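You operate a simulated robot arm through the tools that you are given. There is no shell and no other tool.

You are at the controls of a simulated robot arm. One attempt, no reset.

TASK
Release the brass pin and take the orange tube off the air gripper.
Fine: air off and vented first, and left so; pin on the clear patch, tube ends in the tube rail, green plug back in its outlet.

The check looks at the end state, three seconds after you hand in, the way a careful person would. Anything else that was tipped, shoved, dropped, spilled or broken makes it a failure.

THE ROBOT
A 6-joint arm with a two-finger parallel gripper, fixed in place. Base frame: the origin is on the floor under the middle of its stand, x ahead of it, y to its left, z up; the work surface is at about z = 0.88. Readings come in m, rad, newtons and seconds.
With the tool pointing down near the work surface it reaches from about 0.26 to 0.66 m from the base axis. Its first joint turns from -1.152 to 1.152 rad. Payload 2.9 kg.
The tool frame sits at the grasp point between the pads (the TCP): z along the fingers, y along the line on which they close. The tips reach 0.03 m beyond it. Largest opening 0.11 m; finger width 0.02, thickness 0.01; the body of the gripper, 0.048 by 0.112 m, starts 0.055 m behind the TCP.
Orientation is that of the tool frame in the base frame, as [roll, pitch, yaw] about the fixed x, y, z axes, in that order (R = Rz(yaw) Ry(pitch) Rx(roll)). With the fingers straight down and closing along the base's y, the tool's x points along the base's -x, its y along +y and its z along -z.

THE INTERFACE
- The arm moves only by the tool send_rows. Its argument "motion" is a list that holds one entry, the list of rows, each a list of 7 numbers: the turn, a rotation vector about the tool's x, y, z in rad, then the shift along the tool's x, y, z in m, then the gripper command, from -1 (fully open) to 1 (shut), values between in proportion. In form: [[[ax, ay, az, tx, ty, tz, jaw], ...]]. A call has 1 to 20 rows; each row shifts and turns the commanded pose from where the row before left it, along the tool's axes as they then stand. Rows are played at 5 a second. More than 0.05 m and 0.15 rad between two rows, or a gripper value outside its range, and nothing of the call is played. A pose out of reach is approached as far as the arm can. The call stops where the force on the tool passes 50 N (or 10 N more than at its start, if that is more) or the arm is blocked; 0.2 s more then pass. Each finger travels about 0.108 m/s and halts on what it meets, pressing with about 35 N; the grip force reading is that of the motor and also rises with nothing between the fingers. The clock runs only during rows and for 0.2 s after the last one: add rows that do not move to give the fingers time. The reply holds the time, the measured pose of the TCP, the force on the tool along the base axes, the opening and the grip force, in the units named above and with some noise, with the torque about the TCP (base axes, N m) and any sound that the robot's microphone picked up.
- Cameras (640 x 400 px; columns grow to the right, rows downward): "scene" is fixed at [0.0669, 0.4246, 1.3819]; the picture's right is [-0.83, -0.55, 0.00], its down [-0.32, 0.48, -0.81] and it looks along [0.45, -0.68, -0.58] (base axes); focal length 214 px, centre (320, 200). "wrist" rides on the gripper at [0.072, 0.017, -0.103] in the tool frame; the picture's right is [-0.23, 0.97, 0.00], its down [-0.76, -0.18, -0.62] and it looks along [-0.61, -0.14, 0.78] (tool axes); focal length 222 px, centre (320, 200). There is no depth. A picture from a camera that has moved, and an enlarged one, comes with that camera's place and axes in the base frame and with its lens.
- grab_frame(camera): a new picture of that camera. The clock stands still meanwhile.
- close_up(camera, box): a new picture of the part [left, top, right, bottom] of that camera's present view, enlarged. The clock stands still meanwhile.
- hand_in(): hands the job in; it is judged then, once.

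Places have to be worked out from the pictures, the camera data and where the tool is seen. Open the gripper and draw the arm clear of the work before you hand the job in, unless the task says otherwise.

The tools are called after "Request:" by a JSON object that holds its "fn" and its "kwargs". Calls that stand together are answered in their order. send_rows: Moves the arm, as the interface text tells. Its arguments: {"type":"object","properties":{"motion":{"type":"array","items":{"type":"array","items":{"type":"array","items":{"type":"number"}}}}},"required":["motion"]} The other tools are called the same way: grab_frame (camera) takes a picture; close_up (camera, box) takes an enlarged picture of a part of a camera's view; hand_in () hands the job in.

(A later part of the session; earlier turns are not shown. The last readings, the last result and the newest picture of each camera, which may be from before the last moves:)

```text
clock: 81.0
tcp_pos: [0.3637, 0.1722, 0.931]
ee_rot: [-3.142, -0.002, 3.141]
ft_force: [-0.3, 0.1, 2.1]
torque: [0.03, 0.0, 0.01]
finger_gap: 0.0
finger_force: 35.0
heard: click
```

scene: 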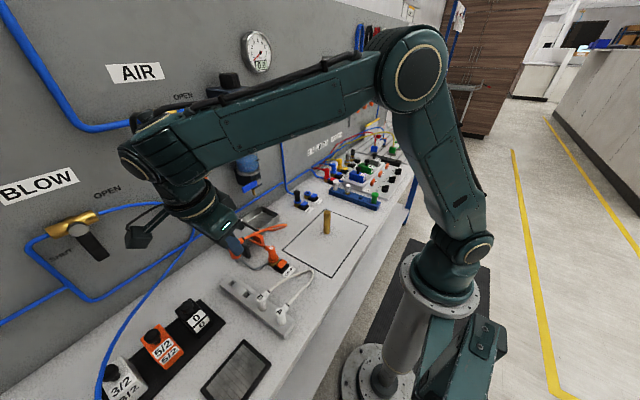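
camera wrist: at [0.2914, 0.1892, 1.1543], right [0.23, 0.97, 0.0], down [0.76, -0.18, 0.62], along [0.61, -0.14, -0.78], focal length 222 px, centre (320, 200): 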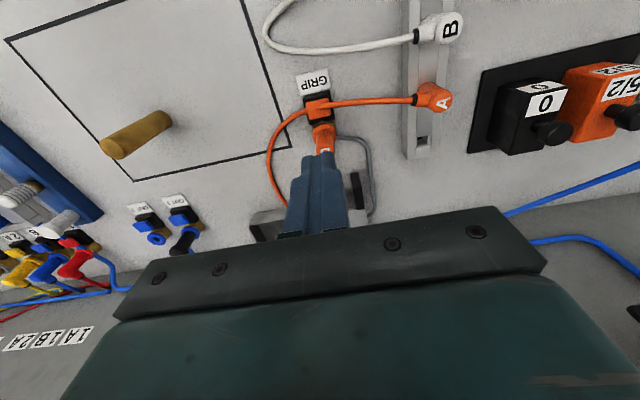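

Click heard on the GRIP button. I'll lift clear and check B.

Request:
{"fn": "send_rows", "kwargs": {"motion": [[[0, 0, 0, 0, 0, -0.02, 1], [0, 0, 0, 0, 0, -0.04, 0.5], [0, 0, 0, 0, 0, 0, 0.27], [0, 0, 0, 0, 0, 0, 0.27]]]}}

Request:
{"fn": "close_up", "kwargs": {"camera": "wrist", "box": [240, 60, 400, 200]}}

Request:
{"fn": "close_up", "kwargs": {"camera": "scene", "box": [240, 225, 310, 285]}}

```text
clock: 82.0
tcp_pos: [0.3649, 0.1705, 0.9907]
ee_rot: [3.141, -0.001, 3.141]
ft_force: [0.2, 0.1, -1.1]
torque: [-0.01, 0.0, 0.03]
finger_gap: 0.0399
finger_force: 0.1
```

```text
2.86 times, centred on (320, 130) of wrist
camera zoom: at [0.2915, 0.1888, 1.0932], right [0.23, 0.97, 0.0], down [0.76, -0.18, 0.62], along [0.61, -0.14, -0.78], focal length 635 px, centre (320, 400)
```

zoom: 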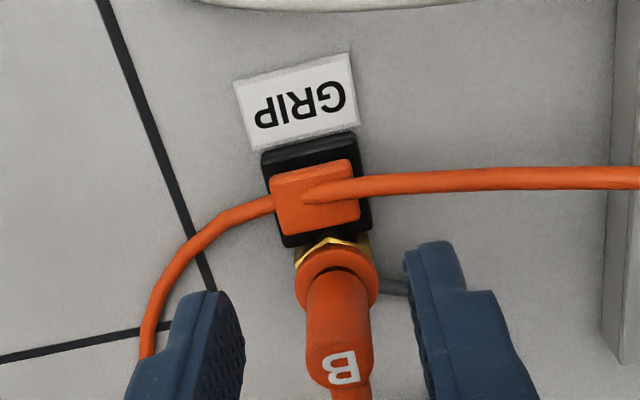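

```text
6.67 times, centred on (275, 255) of scene
camera zoom: at [0.0669, 0.4246, 1.3819], right [-0.83, -0.55, 0.0], down [-0.32, 0.48, -0.81], along [0.45, -0.68, -0.58], focal length 1430 px, centre (620, -167)
```

zoom: 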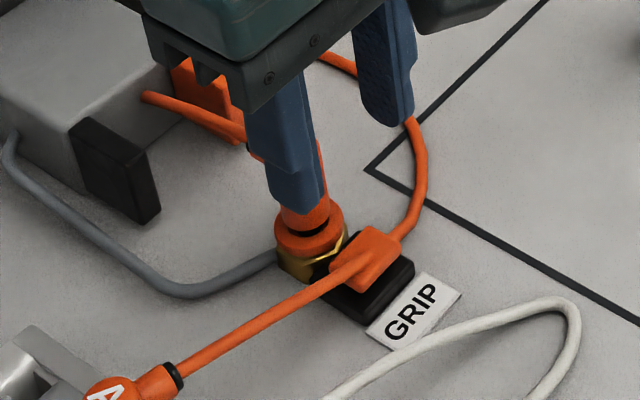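

B has popped up in its collar. I estimate its axis at about (0.393, 0.171) and will move above it to refine before grasping.

Request:
{"fn": "send_rows", "kwargs": {"motion": [[[0, 0, 0, 0, 0, -0.02, 0.27], [0, 0, 0, -0.03, -0.001, 0, 0.27], [0, 0, 0, 0, 0, 0, 0.27]]]}}

Request:
{"fn": "close_up", "kwargs": {"camera": "wrist", "box": [240, 80, 400, 200]}}

Request:
{"fn": "close_up", "kwargs": {"camera": "scene", "box": [240, 225, 310, 285]}}

```text
clock: 82.8
tcp_pos: [0.3942, 0.1701, 1.0094]
ee_rot: [-3.141, 0.0, 3.141]
ft_force: [-0.1, 0.3, -0.1]
torque: [-0.03, -0.01, -0.01]
finger_gap: 0.0402
finger_force: 0.1
```

```text
3.33 times, centred on (320, 140) of wrist
camera zoom: at [0.3222, 0.1874, 1.1116], right [0.23, 0.97, 0.0], down [0.76, -0.18, 0.62], along [0.61, -0.14, -0.78], focal length 740 px, centre (320, 400)
```

zoom: 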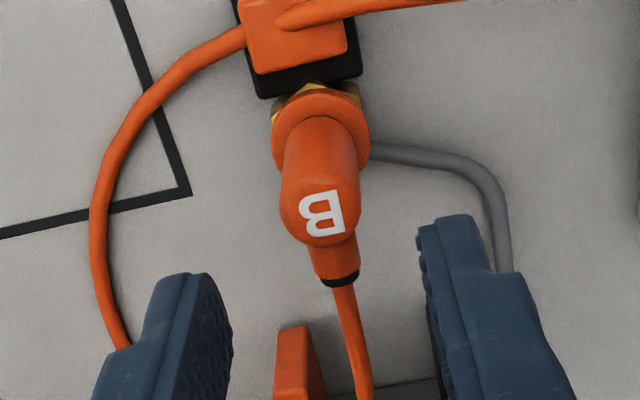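

```text
6.67 times, centred on (275, 255) of scene
camera zoom: at [0.0669, 0.4246, 1.3819], right [-0.83, -0.55, 0.0], down [-0.32, 0.48, -0.81], along [0.45, -0.68, -0.58], focal length 1430 px, centre (620, -167)
```

zoom: 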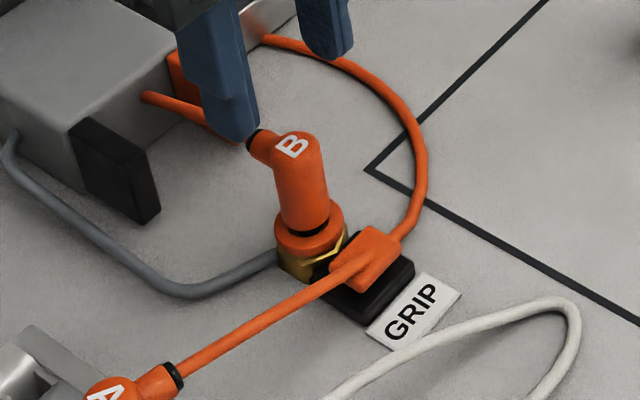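

B's axis is at about (0.393, 0.1715), right under the TCP. I'll descend and grip.

Request:
{"fn": "send_rows", "kwargs": {"motion": [[[0, 0, 0, 0, 0, 0.022, 0.27], [0, 0, 0, 0, 0, 0.022, 0.27], [0, 0, 0, 0, 0, 0.021, 0.27], [0, 0, 0, 0, 0, 0, 0.27]]]}}

Request:
{"fn": "close_up", "kwargs": {"camera": "wrist", "box": [240, 100, 400, 220]}}

Request:
{"fn": "close_up", "kwargs": {"camera": "scene", "box": [240, 225, 310, 285]}}

```text
clock: 83.8
tcp_pos: [0.3952, 0.172, 0.9442]
ee_rot: [-3.141, 0.002, 3.14]
ft_force: [0.4, -0.2, -0.5]
torque: [-0.01, 0.0, 0.01]
finger_gap: 0.0404
finger_force: 0.0
```

```text
3.33 times, centred on (320, 160) of wrist
camera zoom: at [0.3225, 0.1891, 1.0468], right [0.23, 0.97, 0.0], down [0.76, -0.18, 0.62], along [0.61, -0.14, -0.78], focal length 740 px, centre (320, 333)
```

zoom: 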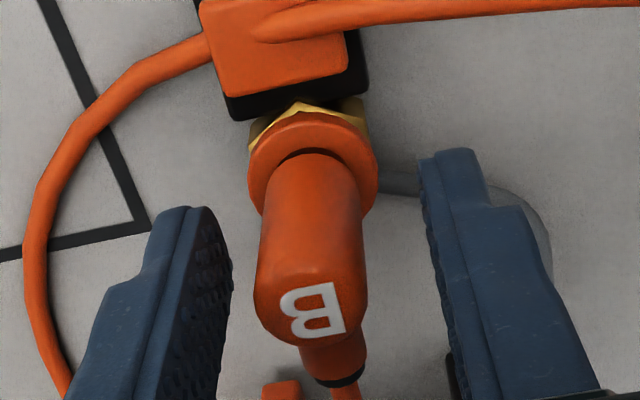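

```text
6.67 times, centred on (275, 255) of scene
camera zoom: at [0.0669, 0.4246, 1.3819], right [-0.83, -0.55, 0.0], down [-0.32, 0.48, -0.81], along [0.45, -0.68, -0.58], focal length 1430 px, centre (620, -167)
```

zoom: 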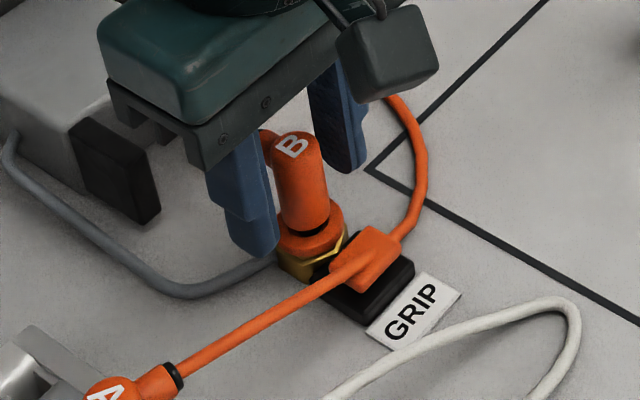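

B is about 2 mm toward -y and 1.5 mm toward -x of the TCP. I'll adjust, close and lift gently.

Request:
{"fn": "send_rows", "kwargs": {"motion": [[[0, 0, 0, 0.0013, -0.002, 0, 0.27], [0, 0, 0, 0, 0, 0, 0.6], [0, 0, 0, 0, 0, 0, 1], [0, 0, 0, 0, 0, 0, 1], [0, 0, 0, 0, 0, 0, 1], [0, 0, 0, 0, 0, -0.004, 1], [0, 0, 0, 0, 0, 0, 1]]]}}

Request:
{"fn": "close_up", "kwargs": {"camera": "wrist", "box": [240, 100, 400, 220]}}

```text
clock: 85.4
tcp_pos: [0.3921, 0.1698, 0.9492]
ee_rot: [-3.141, 0.001, 3.141]
ft_force: [-0.2, -0.6, 0.7]
torque: [-0.01, 0.01, 0.01]
finger_gap: 0.0185
finger_force: 35.5
```

```text
3.33 times, centred on (320, 160) of wrist
camera zoom: at [0.321, 0.1867, 1.0511], right [0.23, 0.97, 0.0], down [0.76, -0.18, 0.62], along [0.61, -0.14, -0.78], focal length 740 px, centre (320, 333)
```

zoom: 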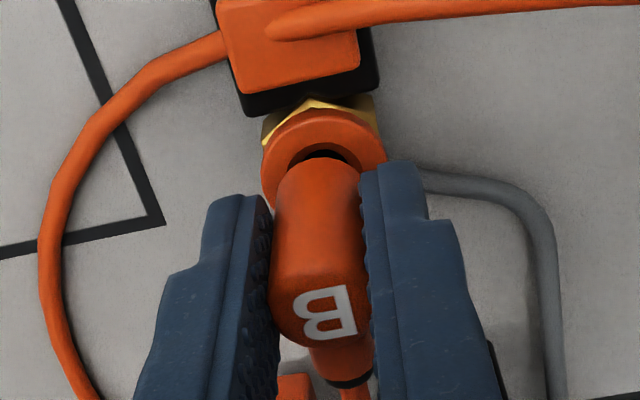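

B is free. I'll lift it, carry it over the x=0.43 pocket and turn -90° so its tube exit also faces -y.

Request:
{"fn": "send_rows", "kwargs": {"motion": [[[0, 0, 0, 0, 0, -0.02, 1], [0, 0, 0, 0, 0, -0.03, 1], [0, 0, 0, 0, 0, -0.03, 1], [0, 0, 0, 0, 0, -0.03, 1], [0, 0, 0, -0.0123, 0.0383, 0, 1], [0, 0, 0, -0.0123, 0.0383, 0, 1], [0, 0, 0, -0.0123, 0.0383, 0, 1], [0, 0, 0.1428, 0, 0, 0, 1], [0, 0, 0.1428, 0, 0, 0, 1], [0, 0, 0.1428, 0, 0, 0, 1], [0, 0, 0.1428, 0, 0, 0, 1], [0, 0, 0.1428, 0, 0, 0, 1], [0, 0, 0.1428, 0, 0, 0, 1], [0, 0, 0.1428, 0, 0, 0, 1], [0, 0, 0.1428, 0, 0, 0, 1], [0, 0, 0.1428, 0, 0, 0, 1], [0, 0, 0.1428, 0, 0, 0, 1], [0, 0, 0.1428, 0, 0, 0, 1], [0, 0, 0, 0, 0, 0, 1]]]}}

Request:
{"fn": "grab_frame", "kwargs": {"camera": "wrist"}}

Request:
{"fn": "grab_frame", "kwargs": {"camera": "scene"}}

Request:
{"fn": "close_up", "kwargs": {"camera": "wrist", "box": [240, 30, 400, 150]}}

```text
clock: 89.4
tcp_pos: [0.4297, 0.2832, 1.0589]
ee_rot: [-3.139, 0.0, 1.569]
ft_force: [0.5, 0.3, -0.6]
torque: [0.03, -0.02, 0.02]
finger_gap: 0.0176
finger_force: 35.5
```

```text
taken
camera wrist: at [0.4467, 0.3567, 1.1606], right [0.97, -0.23, 0.0], down [-0.18, -0.76, 0.62], along [-0.14, -0.61, -0.78], focal length 222 px, centre (320, 200)
```

wrist: 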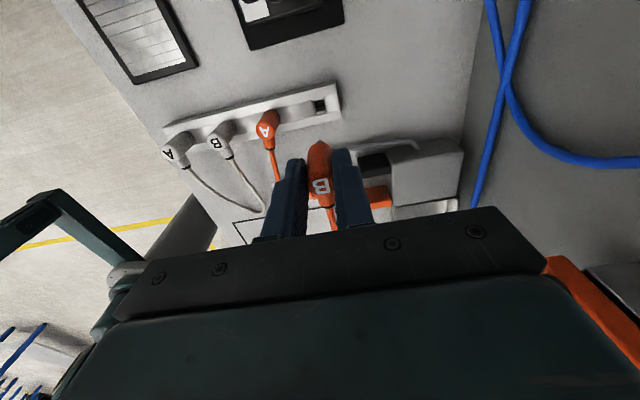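

```text
taken
```

scene: 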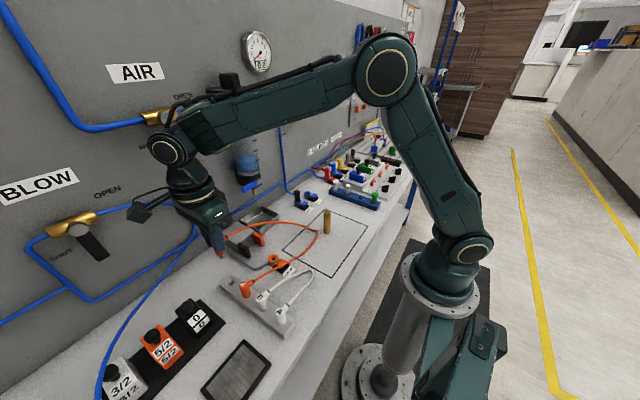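

```text
3.33 times, centred on (320, 90) of wrist
camera zoom: at [0.4467, 0.3567, 1.1606], right [0.97, -0.23, 0.0], down [-0.18, -0.76, 0.62], along [-0.14, -0.61, -0.78], focal length 740 px, centre (320, 567)
```

zoom: 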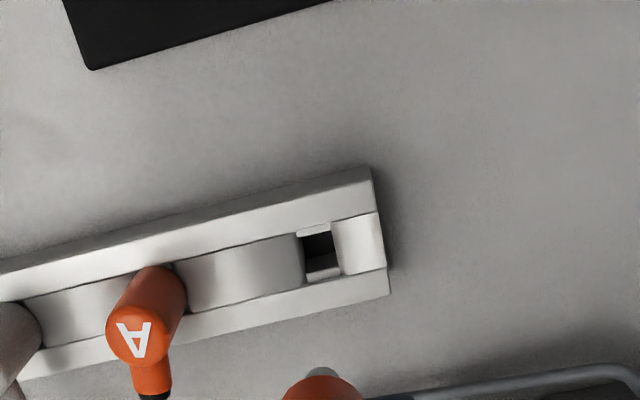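

The last pocket is at about (0.4303, 0.2847), and B's spigot is nearly on the tool axis. I'll shift 2 mm to +y, descend to about 1 cm above the rail and re-check.

Request:
{"fn": "send_rows", "kwargs": {"motion": [[[0, 0, 0, 0.001, 0.0002, 0.029, 1], [0, 0, 0, 0.001, 0.0002, 0.029, 1], [0, 0, 0, 0, 0, 0.029, 1], [0, 0, 0, 0, 0, 0, 1]]]}}

Request:
{"fn": "close_up", "kwargs": {"camera": "wrist", "box": [270, 90, 370, 165]}}

Request:
{"fn": "close_up", "kwargs": {"camera": "scene", "box": [205, 245, 265, 295]}}

```text
clock: 90.4
tcp_pos: [0.4292, 0.2863, 0.971]
ee_rot: [3.141, 0.0, 1.571]
ft_force: [-0.6, 1.2, -0.3]
torque: [0.03, 0.01, 0.01]
finger_gap: 0.0176
finger_force: 34.5
```

```text
5.33 times, centred on (320, 128) of wrist
camera zoom: at [0.4468, 0.3594, 1.0726], right [0.97, -0.23, 0.0], down [-0.18, -0.76, 0.62], along [-0.14, -0.61, -0.78], focal length 1185 px, centre (320, 587)
```

zoom: 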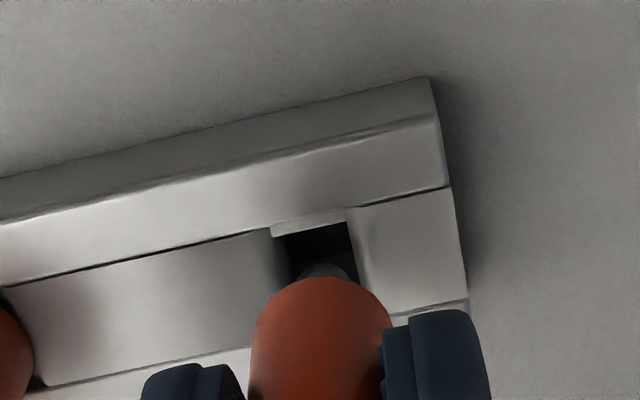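

```text
8.00 times, centred on (235, 270) of scene
camera zoom: at [0.0669, 0.4246, 1.3819], right [-0.83, -0.55, 0.0], down [-0.32, 0.48, -0.81], along [0.45, -0.68, -0.58], focal length 1716 px, centre (1000, -360)
```

zoom: 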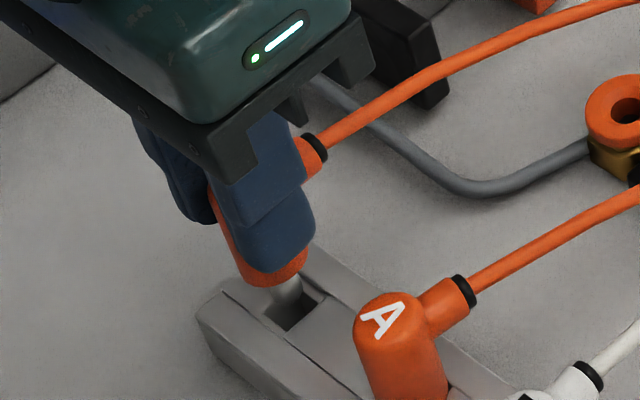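

B's spigot projects into the pocket within about 1.5 mm in y and 0.4 mm in x. I'll lower it gently with a -1 mm y correction.

Request:
{"fn": "send_rows", "kwargs": {"motion": [[[0, 0, 0, -0.001, -0.0003, 0.004, 1], [0, 0, 0, 0, 0, 0.004, 1], [0, 0, 0, 0, 0, 0.004, 1], [0, 0, 0, 0, 0, 0, 1]]]}}

Request:
{"fn": "close_up", "kwargs": {"camera": "wrist", "box": [270, 90, 370, 165]}}

Request:
{"fn": "close_up", "kwargs": {"camera": "scene", "box": [205, 245, 265, 295]}}

```text
clock: 91.4
tcp_pos: [0.429, 0.2854, 0.9592]
ee_rot: [-3.14, -0.001, 1.572]
ft_force: [1.1, 0.5, -0.3]
torque: [0.0, 0.01, -0.04]
finger_gap: 0.0175
finger_force: 35.4
```

```text
5.33 times, centred on (320, 128) of wrist
camera zoom: at [0.4464, 0.359, 1.0608], right [0.97, -0.23, 0.0], down [-0.18, -0.76, 0.62], along [-0.14, -0.61, -0.78], focal length 1185 px, centre (320, 587)
```

zoom: 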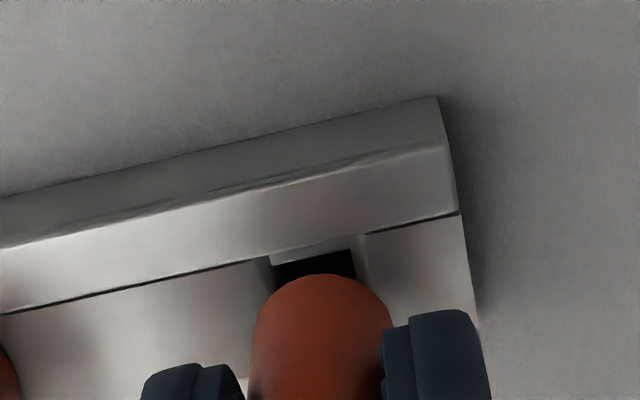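

```text
8.00 times, centred on (235, 270) of scene
camera zoom: at [0.0669, 0.4246, 1.3819], right [-0.83, -0.55, 0.0], down [-0.32, 0.48, -0.81], along [0.45, -0.68, -0.58], focal length 1716 px, centre (1000, -360)
```

zoom: 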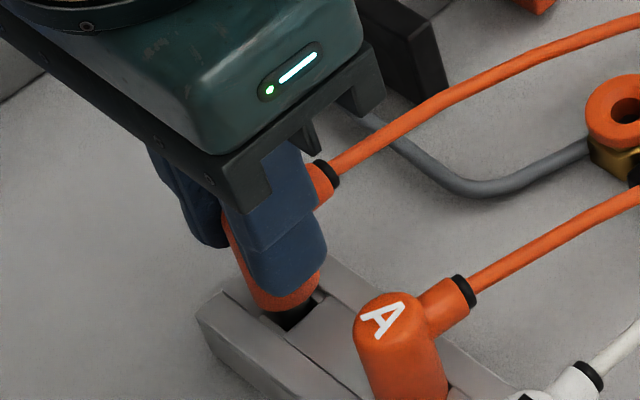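

The spigot is in the pocket with no force. I'll continue until it seats.

Request:
{"fn": "send_rows", "kwargs": {"motion": [[[0, 0, 0, 0, 0, 0.003, 1], [0, 0, 0, 0, 0, 0.002, 1], [0, 0, 0, 0, 0, 0, 1]]]}}

Request:
{"fn": "send_rows", "kwargs": {"motion": [[[0, 0, 0, 0, 0, 0.002, 1], [0, 0, 0, 0, 0, 0, 1]]]}}

Request:
{"fn": "send_rows", "kwargs": {"motion": [[[0, 0, 0, 0, 0, 0.002, 1], [0, 0, 0, 0, 0, 0, 1]]]}}

Request:
{"fn": "close_up", "kwargs": {"camera": "wrist", "box": [220, 80, 420, 220]}}

```text
clock: 92.2
tcp_pos: [0.4298, 0.2867, 0.9546]
ee_rot: [-3.139, -0.001, 1.573]
ft_force: [0.5, 3.8, -0.7]
torque: [0.17, -0.04, 0.03]
finger_gap: 0.0175
finger_force: 35.0
```

```text
clock: 92.8
tcp_pos: [0.4302, 0.2859, 0.953]
ee_rot: [3.141, -0.002, 1.573]
ft_force: [-0.9, 6.9, -0.3]
torque: [0.43, 0.01, 0.02]
finger_gap: 0.0178
finger_force: 34.9
```

```text
clock: 93.4
tcp_pos: [0.4299, 0.2856, 0.9514]
ee_rot: [-3.141, 0.0, 1.573]
ft_force: [0.0, 6.9, 0.8]
torque: [0.46, 0.0, -0.01]
finger_gap: 0.0177
finger_force: 35.1
```

```text
2.86 times, centred on (320, 150) of wrist
camera zoom: at [0.4468, 0.3583, 1.0528], right [0.97, -0.23, 0.0], down [-0.18, -0.76, 0.62], along [-0.14, -0.61, -0.78], focal length 635 px, centre (320, 343)
```

zoom: 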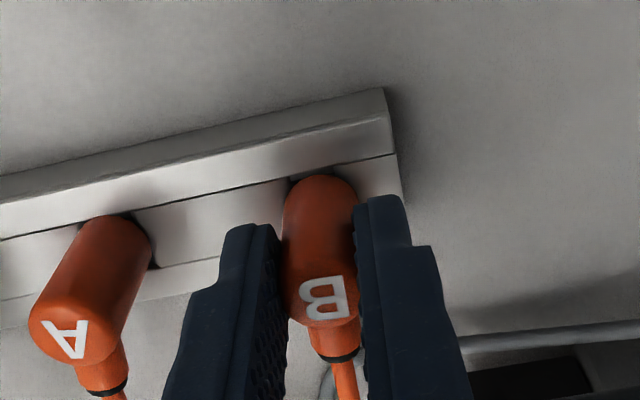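

A light +y side load of 7 N shows the spigot touching the -y side of the pocket. I'll shift +1.2 mm in y and continue down.

Request:
{"fn": "send_rows", "kwargs": {"motion": [[[0, 0, 0, 0.0012, 0, 0, 1], [0, 0, 0, 0, 0, 0.002, 1], [0, 0, 0, 0, 0, 0, 1]]]}}

Request:
{"fn": "send_rows", "kwargs": {"motion": [[[0, 0, 0, 0, 0, 0.002, 1], [0, 0, 0, 0, 0, 0, 1]]]}}

Request:
{"fn": "send_rows", "kwargs": {"motion": [[[0, 0, 0, 0, 0, 0.002, 1], [0, 0, 0, 0, 0, 0, 1]]]}}

Request:
{"fn": "close_up", "kwargs": {"camera": "wrist", "box": [220, 80, 420, 220]}}

Request:
{"fn": "close_up", "kwargs": {"camera": "scene", "box": [205, 245, 285, 315]}}

```text
clock: 94.2
tcp_pos: [0.43, 0.2862, 0.9497]
ee_rot: [-3.141, -0.001, 1.569]
ft_force: [-1.8, -1.7, 8.5]
torque: [-0.17, 0.08, 0.0]
finger_gap: 0.0173
finger_force: 35.5
```

```text
clock: 94.8
tcp_pos: [0.4308, 0.2868, 0.9474]
ee_rot: [-3.141, -0.001, 1.571]
ft_force: [-3.9, -2.3, 18.4]
torque: [-0.2, 0.2, 0.02]
finger_gap: 0.0175
finger_force: 34.2
```

```text
clock: 95.4
tcp_pos: [0.4302, 0.2867, 0.9474]
ee_rot: [3.138, -0.002, 1.57]
ft_force: [-4.3, -2.0, 29.5]
torque: [-0.16, 0.34, 0.03]
finger_gap: 0.0148
finger_force: 35.2
```

```text
2.86 times, centred on (320, 150) of wrist
camera zoom: at [0.4472, 0.3597, 1.049], right [0.97, -0.23, 0.0], down [-0.18, -0.76, 0.62], along [-0.14, -0.6, -0.78], focal length 635 px, centre (320, 343)
```

zoom: 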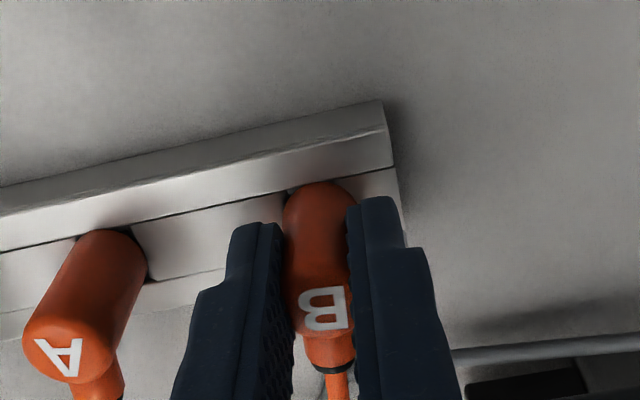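

```text
5.71 times, centred on (245, 280) of scene
camera zoom: at [0.0664, 0.4242, 1.382], right [-0.83, -0.55, 0.0], down [-0.32, 0.48, -0.81], along [0.45, -0.68, -0.58], focal length 1226 px, centre (749, -257)
```

zoom: 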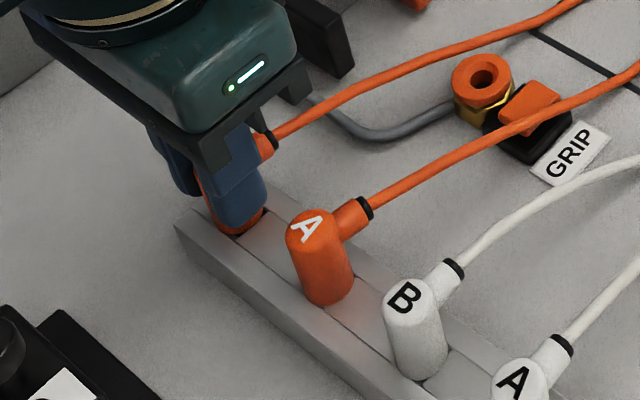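

It's bottomed at about 30 N. I'll open the fingers narrowly and back up to inspect the seating.

Request:
{"fn": "send_rows", "kwargs": {"motion": [[[0, 0, 0, 0, 0, 0, 0.6], [0, 0, 0, 0, 0, 0, 0.4], [0, 0, 0, 0, 0, 0, 0.35], [0, 0, 0, 0, 0, -0.01, 0.35], [0, 0, 0, 0, 0, -0.02, 0.35], [0, 0, 0, 0, 0, -0.04, 0.35], [0, 0, 0, 0, 0, -0.04, 0.35], [0, 0, 0, 0, 0, 0, 0.35]]]}}

Request:
{"fn": "grab_frame", "kwargs": {"camera": "wrist"}}

Request:
{"fn": "close_up", "kwargs": {"camera": "scene", "box": [200, 230, 320, 330]}}

Request:
{"fn": "close_up", "kwargs": {"camera": "wrist", "box": [140, 60, 360, 200]}}

```text
clock: 97.2
tcp_pos: [0.4318, 0.2872, 1.0533]
ee_rot: [-3.14, 0.0, 1.57]
ft_force: [0.0, -0.2, -0.1]
torque: [-0.04, 0.03, 0.0]
finger_gap: 0.0359
finger_force: 0.0
```

```text
taken
camera wrist: at [0.4477, 0.3601, 1.1555], right [0.97, -0.23, 0.0], down [-0.18, -0.76, 0.62], along [-0.14, -0.61, -0.78], focal length 222 px, centre (320, 200)
```

wrist: 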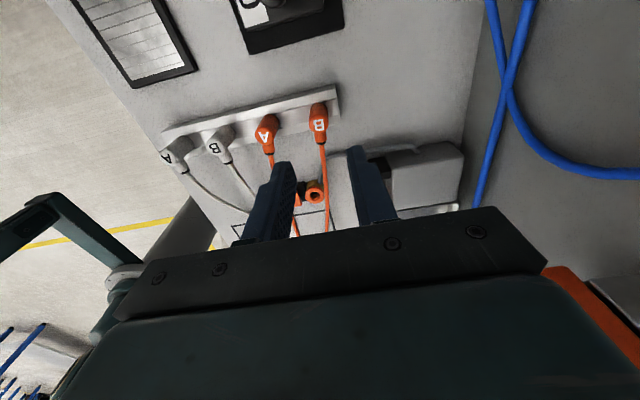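

```text
4.00 times, centred on (260, 280) of scene
camera zoom: at [0.0669, 0.4246, 1.3819], right [-0.83, -0.55, 0.0], down [-0.32, 0.48, -0.81], along [0.45, -0.68, -0.58], focal length 858 px, centre (560, -120)
```

zoom: 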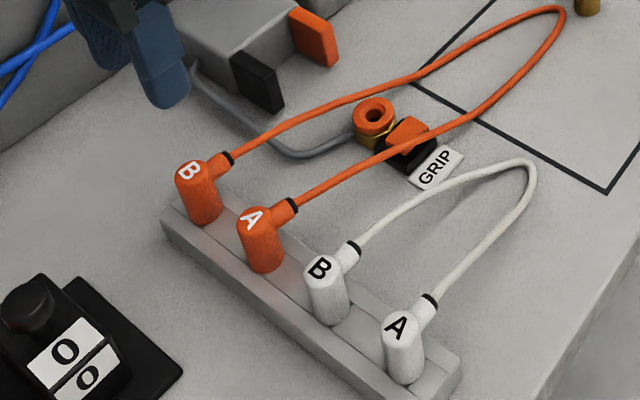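

```text
2.86 times, centred on (250, 130) of wrist
camera zoom: at [0.4477, 0.3601, 1.1555], right [0.97, -0.23, 0.0], down [-0.18, -0.76, 0.62], along [-0.14, -0.61, -0.78], focal length 635 px, centre (520, 400)
```

zoom: 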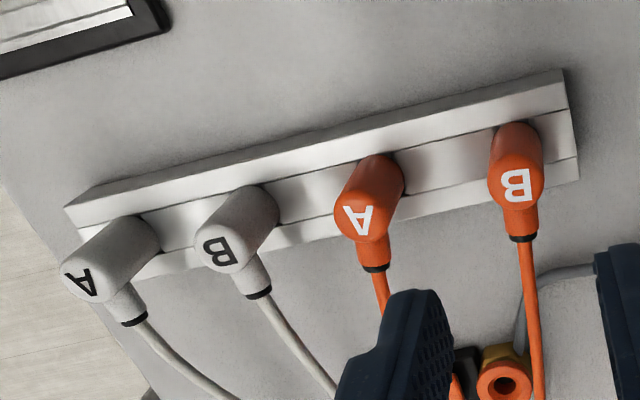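

Both orange ends are now seated in the tube rail beside the white ones. Next is the green plug: I'll raise, rotate the tool back and cross toward the blue plug rail.

Request:
{"fn": "send_rows", "kwargs": {"motion": [[[0, 0, 0, 0, 0, -0.03, 0.35], [0, 0, -0.1428, 0, 0, 0, 0.35], [0, 0, -0.1428, 0, 0, 0, 0.35], [0, 0, -0.1428, 0, 0, 0, 0.35], [0, 0, -0.1428, 0, 0, 0, 0.35], [0, 0, -0.1428, 0, 0, 0, 0.35], [0, 0, -0.1428, 0, 0, 0, 0.35], [0, 0, -0.1428, 0, 0, 0, 0.35], [0, 0, -0.1428, 0, 0, 0, 0.35], [0, 0, -0.1428, 0, 0, 0, 0.35], [0, 0, -0.1428, 0, 0, 0, 0.35], [0, 0, -0.1428, 0, 0, 0, 0.35], [0, 0, 0, 0.01, -0.045, 0, 0.35], [0, 0, 0, 0.01, -0.045, 0, 0.35], [0, 0, 0, 0.01, -0.045, 0, 0.35], [0, 0, 0, 0.01, -0.045, 0, 0.35], [0, 0, 0, 0.01, -0.045, 0, 0.35], [0, 0, 0, 0.01, -0.045, 0, 0.35], [0, 0, 0, 0, 0, 0, 0.35]]]}}

Request:
{"fn": "send_rows", "kwargs": {"motion": [[[0, 0, 0, 0.013, -0.045, 0, 0.1], [0, 0, 0, 0.013, -0.045, 0, 0.1], [0, 0, 0, 0.013, -0.045, 0, 0.1], [0, 0, 0, 0.013, -0.045, 0, 0.1], [0, 0, 0, 0.013, -0.045, 0, 0.1], [0, 0, 0, 0.02, -0.02, 0, 0.1], [0, 0, 0, 0, 0, 0, 0.1]]]}}

Request:
{"fn": "grab_frame", "kwargs": {"camera": "wrist"}}

Request:
{"fn": "grab_frame", "kwargs": {"camera": "scene"}}

```text
clock: 101.2
tcp_pos: [0.37, 0.0175, 1.0877]
ee_rot: [-3.141, -0.002, -3.14]
ft_force: [0.8, -0.2, -0.9]
torque: [-0.01, 0.01, 0.0]
finger_gap: 0.0357
finger_force: 0.1
```

```text
clock: 102.8
tcp_pos: [0.2867, -0.2299, 1.0844]
ee_rot: [-3.141, 0.0, 3.141]
ft_force: [0.6, 0.3, 0.1]
torque: [0.0, 0.03, -0.02]
finger_gap: 0.0492
finger_force: 0.1
```

```text
taken
camera wrist: at [0.2139, -0.2123, 1.187], right [0.23, 0.97, 0.0], down [0.76, -0.18, 0.62], along [0.61, -0.14, -0.78], focal length 222 px, centre (320, 200)
```

wrist: 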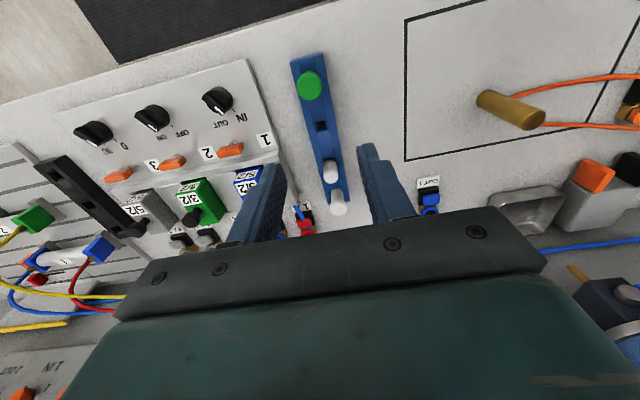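

```text
taken
```

scene: 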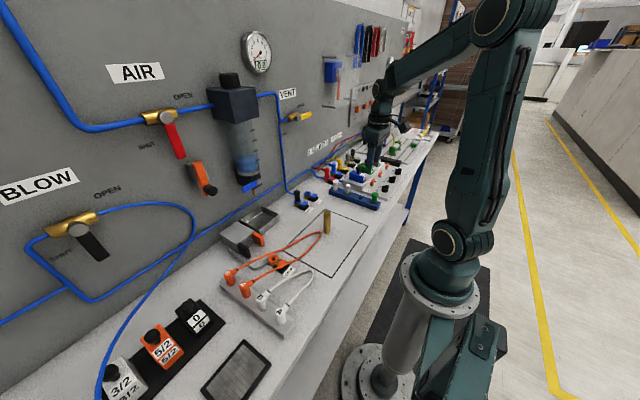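

I'll check the tube loop near the pin, and zoom in on the green plug.

Request:
{"fn": "close_up", "kwargs": {"camera": "scene", "box": [260, 190, 370, 290]}}

Request:
{"fn": "close_up", "kwargs": {"camera": "wrist", "box": [230, 40, 410, 230]}}

Request:
{"fn": "close_up", "kwargs": {"camera": "scene", "box": [330, 160, 400, 220]}}

```text
4.00 times, centred on (315, 240) of scene
camera zoom: at [0.0669, 0.4245, 1.3819], right [-0.83, -0.55, 0.0], down [-0.32, 0.48, -0.81], along [0.45, -0.68, -0.58], focal length 858 px, centre (340, 40)
```

zoom: 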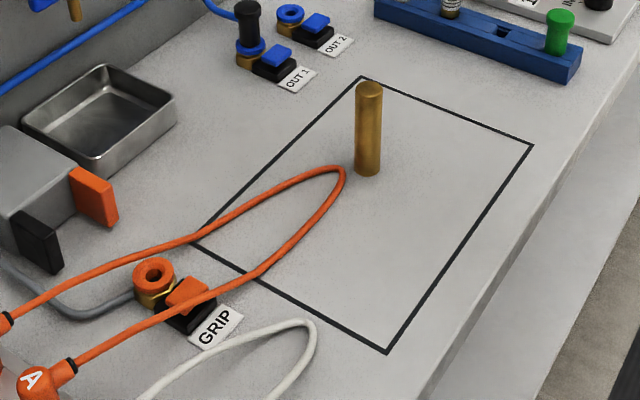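

```text
2.11 times, centred on (320, 135) of wrist
camera zoom: at [0.2139, -0.2123, 1.187], right [0.23, 0.97, 0.0], down [0.76, -0.18, 0.62], along [0.61, -0.14, -0.78], focal length 468 px, centre (320, 337)
```

zoom: 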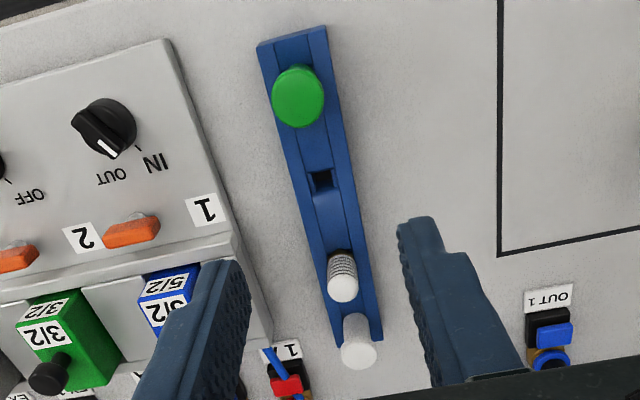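

```text
6.67 times, centred on (365, 190) of scene
camera zoom: at [0.0669, 0.4245, 1.3819], right [-0.83, -0.55, 0.0], down [-0.32, 0.48, -0.81], along [0.45, -0.68, -0.58], focal length 1430 px, centre (20, 267)
```

zoom: 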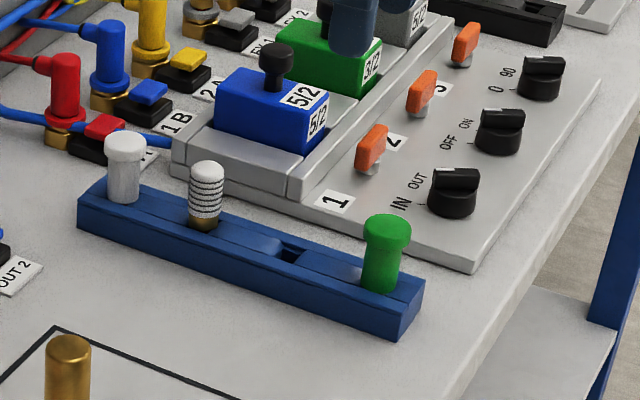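

The tube loop lies clear of the pin. The green plug's head triangulates to (0.2606, -0.233, 0.942). I'll tilt 0.25 rad, since OUT 2 needs wall clearance, and come in above the plug.

Request:
{"fn": "send_rows", "kwargs": {"motion": [[[0, -0.125, 0, 0, 0, 0, 0.1], [0, -0.125, 0, 0, 0, 0, 0.1], [0, 0, 0, 0.0168, -0.001, 0.0282, 0.1], [0, 0, 0, 0.0168, -0.001, 0.0282, 0.1], [0, 0, 0, 0.0168, -0.001, 0.0282, 0.1], [0, 0, 0, 0, 0, 0, 0.1]]]}}

Request:
{"fn": "close_up", "kwargs": {"camera": "wrist", "box": [220, 60, 420, 220]}}

Request:
{"fn": "close_up", "kwargs": {"camera": "scene", "box": [320, 130, 420, 220]}}

```text
clock: 104.2
tcp_pos: [0.258, -0.2302, 0.9919]
ee_rot: [3.141, 0.248, 3.141]
ft_force: [0.2, -0.3, -0.9]
torque: [0.04, 0.0, 0.04]
finger_gap: 0.0496
finger_force: 0.1
```

```text
2.50 times, centred on (320, 140) of wrist
camera zoom: at [0.1624, -0.2137, 1.0723], right [0.22, 0.97, 0.06], down [0.58, -0.18, 0.79], along [0.78, -0.14, -0.61], focal length 555 px, centre (320, 350)
```

zoom: 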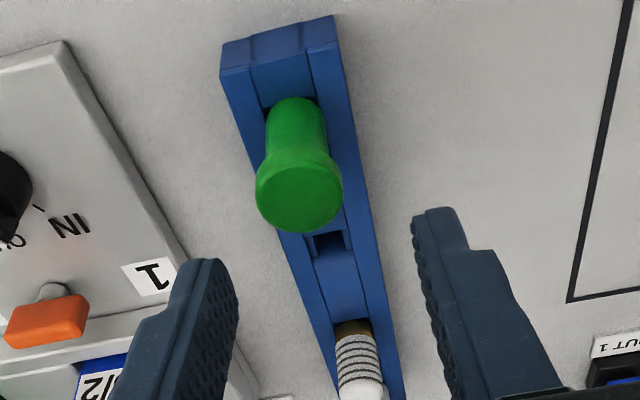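

```text
4.44 times, centred on (370, 175) of scene
camera zoom: at [0.0669, 0.4246, 1.3819], right [-0.83, -0.55, 0.0], down [-0.32, 0.48, -0.81], along [0.45, -0.68, -0.58], focal length 953 px, centre (98, 311)
```

zoom: 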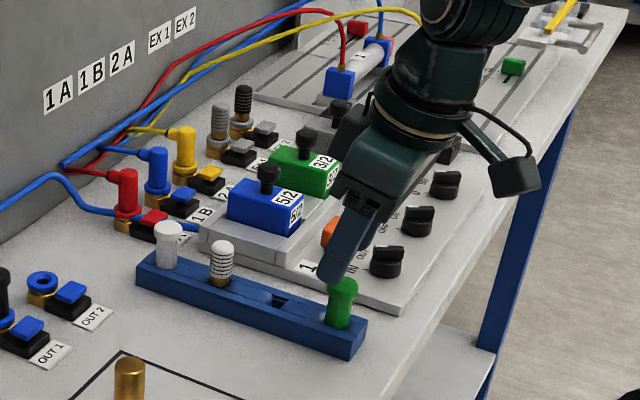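

The plug is about 3.4 mm toward -y of the tool axis. I'll correct that and descend around the head.

Request:
{"fn": "send_rows", "kwargs": {"motion": [[[0, 0, 0, 0, -0.0034, 0, 0.1], [0, 0, 0, 0.0055, 0, 0.0223, 0.1], [0, 0, 0, 0.0055, 0, 0.0223, 0.1], [0, 0, 0, 0, 0, 0, 0.1]]]}}

Request:
{"fn": "close_up", "kwargs": {"camera": "wrist", "box": [220, 80, 420, 240]}}

Request:
{"fn": "close_up", "kwargs": {"camera": "scene", "box": [340, 150, 410, 220]}}

```text
clock: 105.2
tcp_pos: [0.2588, -0.2331, 0.9458]
ee_rot: [3.141, 0.246, 3.142]
ft_force: [0.0, 0.1, -0.1]
torque: [-0.01, -0.01, -0.01]
finger_gap: 0.0495
finger_force: 0.0
```

```text
2.50 times, centred on (320, 160) of wrist
camera zoom: at [0.1626, -0.2167, 1.0261], right [0.22, 0.97, 0.06], down [0.58, -0.18, 0.79], along [0.78, -0.14, -0.61], focal length 555 px, centre (320, 300)
```

zoom: 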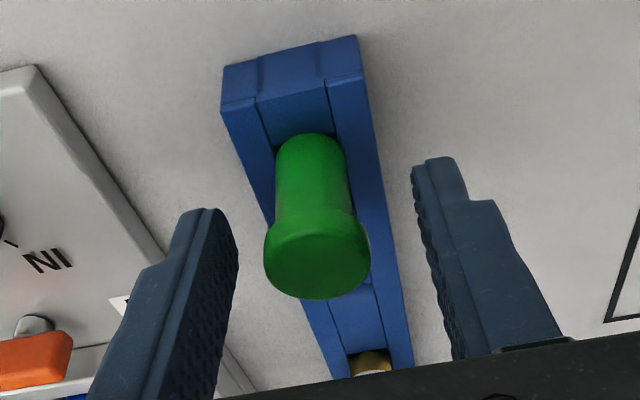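

```text
5.71 times, centred on (375, 185) of scene
camera zoom: at [0.0669, 0.4246, 1.3819], right [-0.83, -0.55, 0.0], down [-0.32, 0.48, -0.81], along [0.45, -0.68, -0.58], focal length 1226 px, centre (6, 286)
```

zoom: 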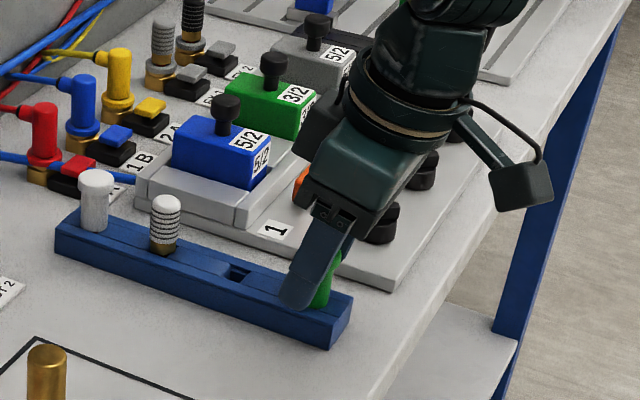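

The plug is centred. I'll make a small x correction, close on the head and lift gently.

Request:
{"fn": "send_rows", "kwargs": {"motion": [[[0, 0, 0, 0.0015, 0, -0.0004, 0.1], [0, 0, 0, 0, 0, 0, 0.4], [0, 0, 0, 0, 0, 0, 1], [0, 0, 0, 0, 0, 0, 1], [0, 0, 0, 0, 0, 0, 1]]]}}

Request:
{"fn": "close_up", "kwargs": {"camera": "wrist", "box": [220, 80, 420, 240]}}

```text
clock: 106.4
tcp_pos: [0.2559, -0.2347, 0.9459]
ee_rot: [-3.14, 0.251, -3.141]
ft_force: [-1.8, 1.0, 8.7]
torque: [0.08, 0.05, 0.0]
finger_gap: 0.0182
finger_force: 35.0
```

```text
2.50 times, centred on (320, 160) of wrist
camera zoom: at [0.1608, -0.2173, 1.0268], right [0.22, 0.97, 0.06], down [0.58, -0.18, 0.79], along [0.78, -0.14, -0.61], focal length 555 px, centre (320, 300)
```

zoom: 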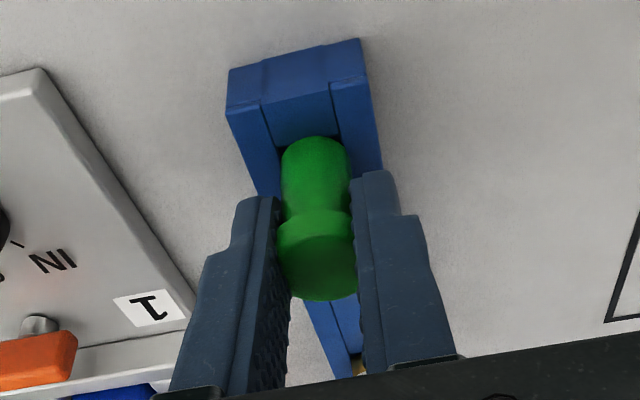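

The plug is gripped at 18 mm. I'll lift it straight up out of the blue rail.

Request:
{"fn": "send_rows", "kwargs": {"motion": [[[0, 0, 0, -0.001, 0, -0.0039, 1], [0, 0, 0, -0.0025, 0, -0.0097, 1], [0, 0, 0, 0, 0, 0, 1]]]}}

Request:
{"fn": "close_up", "kwargs": {"camera": "wrist", "box": [220, 80, 420, 240]}}

Request:
{"fn": "close_up", "kwargs": {"camera": "scene", "box": [340, 150, 410, 220]}}

```text
clock: 107.2
tcp_pos: [0.2564, -0.236, 0.9608]
ee_rot: [-3.141, 0.248, -3.141]
ft_force: [1.4, -0.2, -0.9]
torque: [0.0, 0.04, 0.01]
finger_gap: 0.0181
finger_force: 35.5
```

```text
2.50 times, centred on (320, 160) of wrist
camera zoom: at [0.1604, -0.2181, 1.0402], right [0.22, 0.97, 0.06], down [0.58, -0.18, 0.79], along [0.78, -0.14, -0.61], focal length 555 px, centre (320, 300)
```

zoom: 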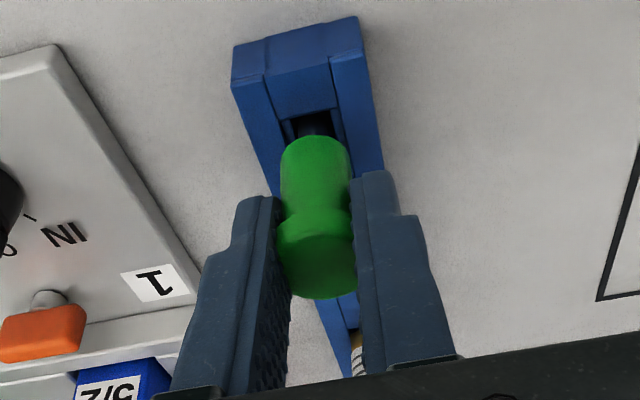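

```text
5.71 times, centred on (375, 185) of scene
camera zoom: at [0.0669, 0.4246, 1.3819], right [-0.83, -0.55, 0.0], down [-0.32, 0.48, -0.81], along [0.45, -0.68, -0.58], focal length 1226 px, centre (6, 286)
```

zoom: 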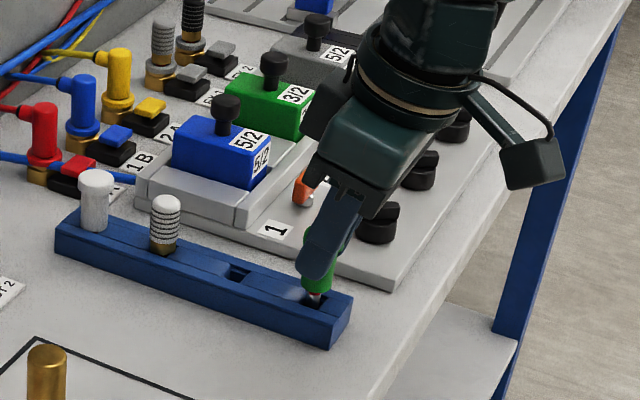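

The plug is free, with its dark spigot showing below. I'll lift it and carry it to above OUT 2.

Request:
{"fn": "send_rows", "kwargs": {"motion": [[[0, 0, 0, -0.0083, 0, -0.0323, 1], [0, 0, 0, -0.0083, 0, -0.0323, 1], [0, 0, 0, -0.0401, 0.0143, 0.0102, 1], [0, 0, 0, -0.0401, 0.0143, 0.0102, 1], [0, 0, 0, -0.0401, 0.0143, 0.0102, 1], [0, 0, 0, -0.0401, 0.0143, 0.0102, 1], [0, 0, 0, -0.0401, 0.0143, 0.0102, 1], [0, 0, 0, -0.0401, 0.0143, 0.0102, 1], [0, 0, 0, 0, 0, 0, 1]]]}}

Request:
{"fn": "grab_frame", "kwargs": {"camera": "wrist"}}

Request:
{"fn": "close_up", "kwargs": {"camera": "wrist", "box": [260, 60, 380, 180]}}

Request:
{"fn": "close_up", "kwargs": {"camera": "scene", "box": [270, 130, 360, 220]}}

```text
clock: 109.2
tcp_pos: [0.5044, -0.1482, 1.0244]
ee_rot: [-3.141, 0.247, -3.141]
ft_force: [0.5, 0.7, -0.1]
torque: [0.02, 0.0, 0.01]
finger_gap: 0.0177
finger_force: 35.0
```

```text
taken
camera wrist: at [0.4094, -0.1308, 1.105], right [0.22, 0.97, 0.06], down [0.58, -0.18, 0.79], along [0.78, -0.14, -0.61], focal length 222 px, centre (320, 200)
```

wrist: 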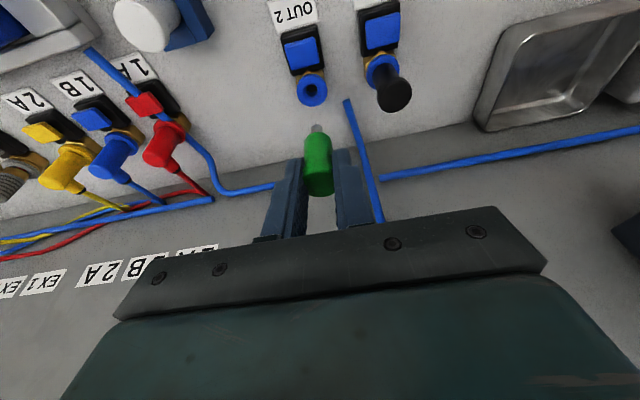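

```text
3.33 times, centred on (320, 120) of wrist
camera zoom: at [0.4094, -0.1308, 1.105], right [0.22, 0.97, 0.06], down [0.58, -0.18, 0.79], along [0.78, -0.14, -0.61], focal length 740 px, centre (320, 467)
```

zoom: 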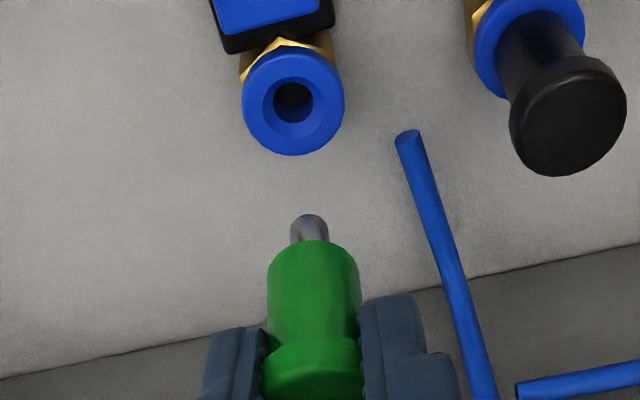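

```text
4.44 times, centred on (315, 175) of scene
camera zoom: at [0.0669, 0.4246, 1.3819], right [-0.83, -0.55, 0.0], down [-0.32, 0.48, -0.81], along [0.45, -0.68, -0.58], focal length 953 px, centre (342, 311)
```

zoom: 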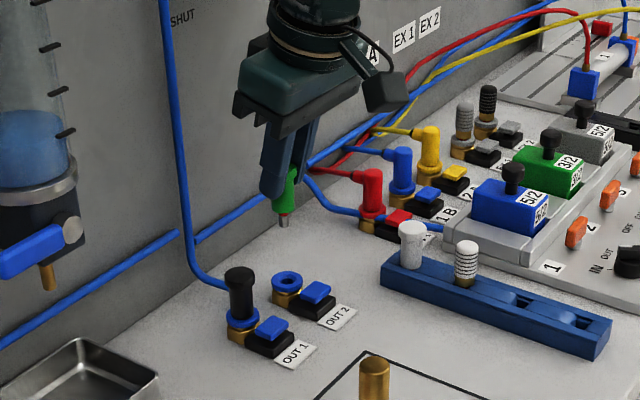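

The OUT 2 hole is at about (0.507, -0.148), and the plug's spigot is nearly above it. I'll lower to about 15 mm above the collar and re-measure.

Request:
{"fn": "send_rows", "kwargs": {"motion": [[[0, 0, 0, 0.005, -0.0005, 0.0194, 1], [0, 0, 0, 0.005, -0.0005, 0.0194, 1], [0, 0, 0, 0, 0, 0, 1]]]}}

Request:
{"fn": "close_up", "kwargs": {"camera": "wrist", "box": [270, 80, 370, 160]}}

Request:
{"fn": "close_up", "kwargs": {"camera": "scene", "box": [280, 150, 340, 210]}}

```text
clock: 110.0
tcp_pos: [0.5041, -0.151, 0.9841]
ee_rot: [-3.141, 0.249, -3.141]
ft_force: [0.4, -0.8, 0.9]
torque: [0.0, -0.04, 0.0]
finger_gap: 0.0175
finger_force: 34.8
```

```text
5.00 times, centred on (320, 120) of wrist
camera zoom: at [0.4085, -0.1333, 1.0649], right [0.22, 0.97, 0.06], down [0.58, -0.18, 0.79], along [0.78, -0.14, -0.61], focal length 1111 px, centre (320, 600)
```

zoom: 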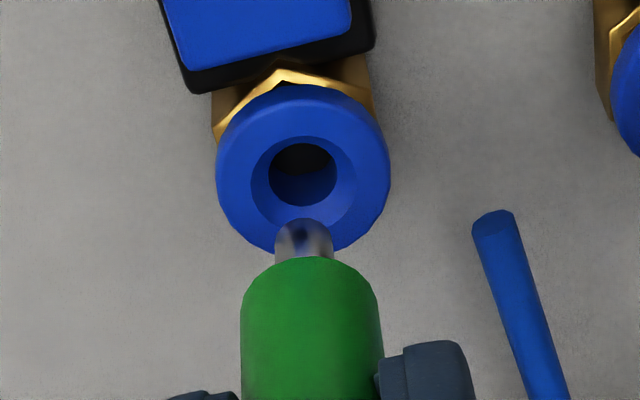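

```text
6.67 times, centred on (310, 180) of scene
camera zoom: at [0.0669, 0.4246, 1.3819], right [-0.83, -0.55, 0.0], down [-0.32, 0.48, -0.81], along [0.45, -0.68, -0.58], focal length 1430 px, centre (387, 333)
```

zoom: 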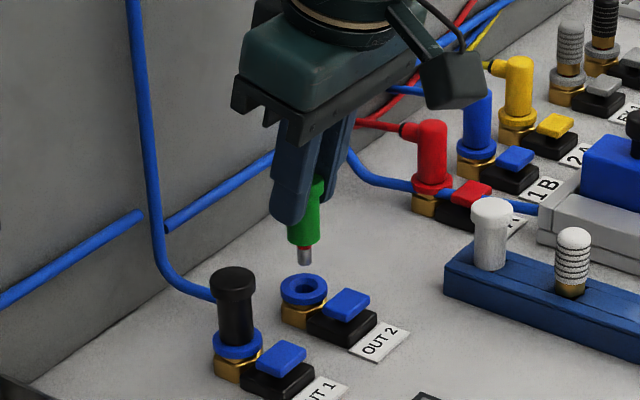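

The spigot projects onto the hole within about 1 mm, and the funnel is 16 mm against the spigot's 8.6 mm. I'll lower it with a 0.8 mm y correction.

Request:
{"fn": "send_rows", "kwargs": {"motion": [[[0, 0, 0, 0.002, 0.0008, 0.0078, 1], [0, 0, 0, 0.002, 0, 0.0078, 1], [0, 0, 0, 0.001, 0, 0.0039, 1], [0, 0, 0, 0, 0, 0, 1]]]}}

Request:
{"fn": "close_up", "kwargs": {"camera": "wrist", "box": [270, 80, 370, 160]}}

Request:
{"fn": "close_up", "kwargs": {"camera": "scene", "box": [280, 150, 340, 210]}}

```text
clock: 111.0
tcp_pos: [0.5053, -0.1508, 0.9639]
ee_rot: [3.141, 0.25, -3.141]
ft_force: [-0.9, 0.0, -0.9]
torque: [0.02, 0.01, -0.04]
finger_gap: 0.0177
finger_force: 35.3
```

```text
5.00 times, centred on (320, 120) of wrist
camera zoom: at [0.4088, -0.1325, 1.0451], right [0.22, 0.97, 0.06], down [0.58, -0.18, 0.79], along [0.78, -0.14, -0.61], focal length 1111 px, centre (320, 600)
```

zoom: 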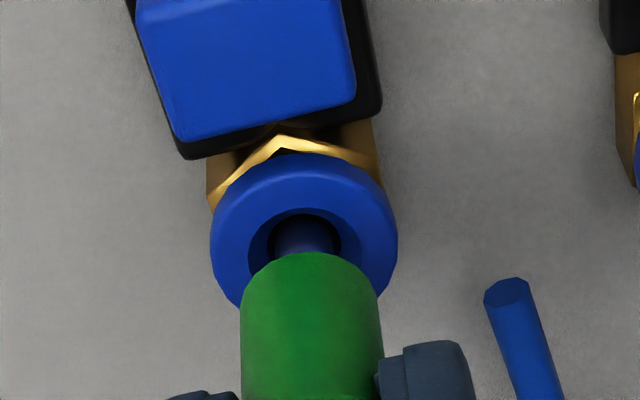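

```text
6.67 times, centred on (310, 180) of scene
camera zoom: at [0.0669, 0.4246, 1.3819], right [-0.83, -0.55, 0.0], down [-0.32, 0.48, -0.81], along [0.45, -0.68, -0.58], focal length 1430 px, centre (387, 333)
```

zoom: 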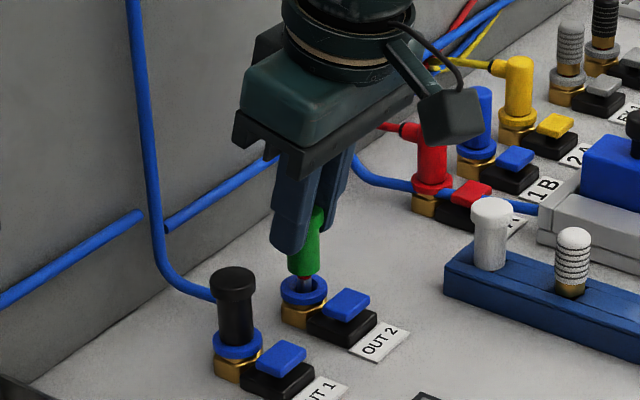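

The spigot is entering the port. I'll continue down in small steps, expecting it to seat near TCP z≈0.95.

Request:
{"fn": "send_rows", "kwargs": {"motion": [[[0, 0, 0, 0.0007, 0, 0.0029, 1], [0, 0, 0, 0.0007, 0, 0.0029, 1], [0, 0, 0, 0, 0, 0, 1]]]}}

Request:
{"fn": "send_rows", "kwargs": {"motion": [[[0, 0, 0, 0.0007, 0, 0.0029, 1], [0, 0, 0, 0, 0, 0, 1]]]}}

Request:
{"fn": "close_up", "kwargs": {"camera": "scene", "box": [280, 150, 340, 210]}}

Request:
{"fn": "close_up", "kwargs": {"camera": "wrist", "box": [270, 80, 370, 160]}}

```text
clock: 111.8
tcp_pos: [0.5032, -0.1509, 0.9581]
ee_rot: [-3.141, 0.249, 3.141]
ft_force: [0.0, -0.5, -0.1]
torque: [0.01, -0.03, 0.03]
finger_gap: 0.0179
finger_force: 35.5
```

```text
clock: 112.4
tcp_pos: [0.5047, -0.1491, 0.9557]
ee_rot: [3.141, 0.249, -3.141]
ft_force: [-0.2, 0.3, 0.9]
torque: [0.04, -0.03, 0.03]
finger_gap: 0.0173
finger_force: 35.5
```

```text
6.67 times, centred on (310, 180) of scene
camera zoom: at [0.0669, 0.4246, 1.3819], right [-0.83, -0.55, 0.0], down [-0.32, 0.48, -0.81], along [0.45, -0.68, -0.58], focal length 1430 px, centre (387, 333)
```

zoom: 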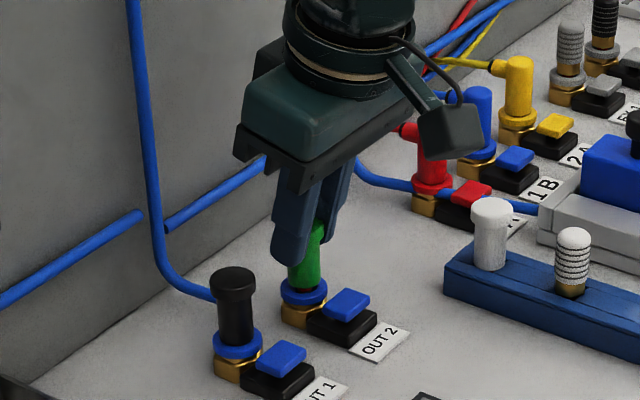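

```text
5.00 times, centred on (320, 120) of wrist
camera zoom: at [0.4086, -0.1325, 1.0368], right [0.22, 0.97, 0.06], down [0.58, -0.18, 0.79], along [0.78, -0.14, -0.61], focal length 1111 px, centre (320, 600)
```

zoom: 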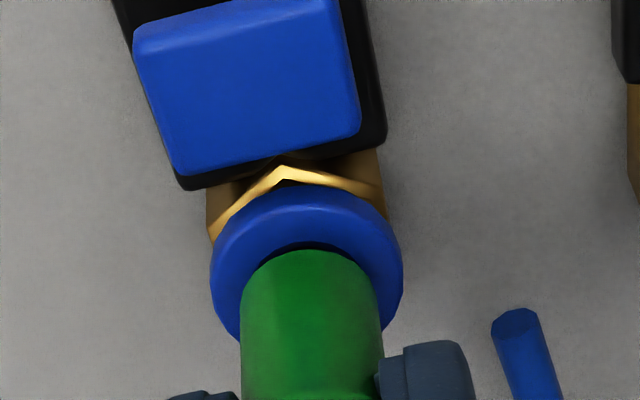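

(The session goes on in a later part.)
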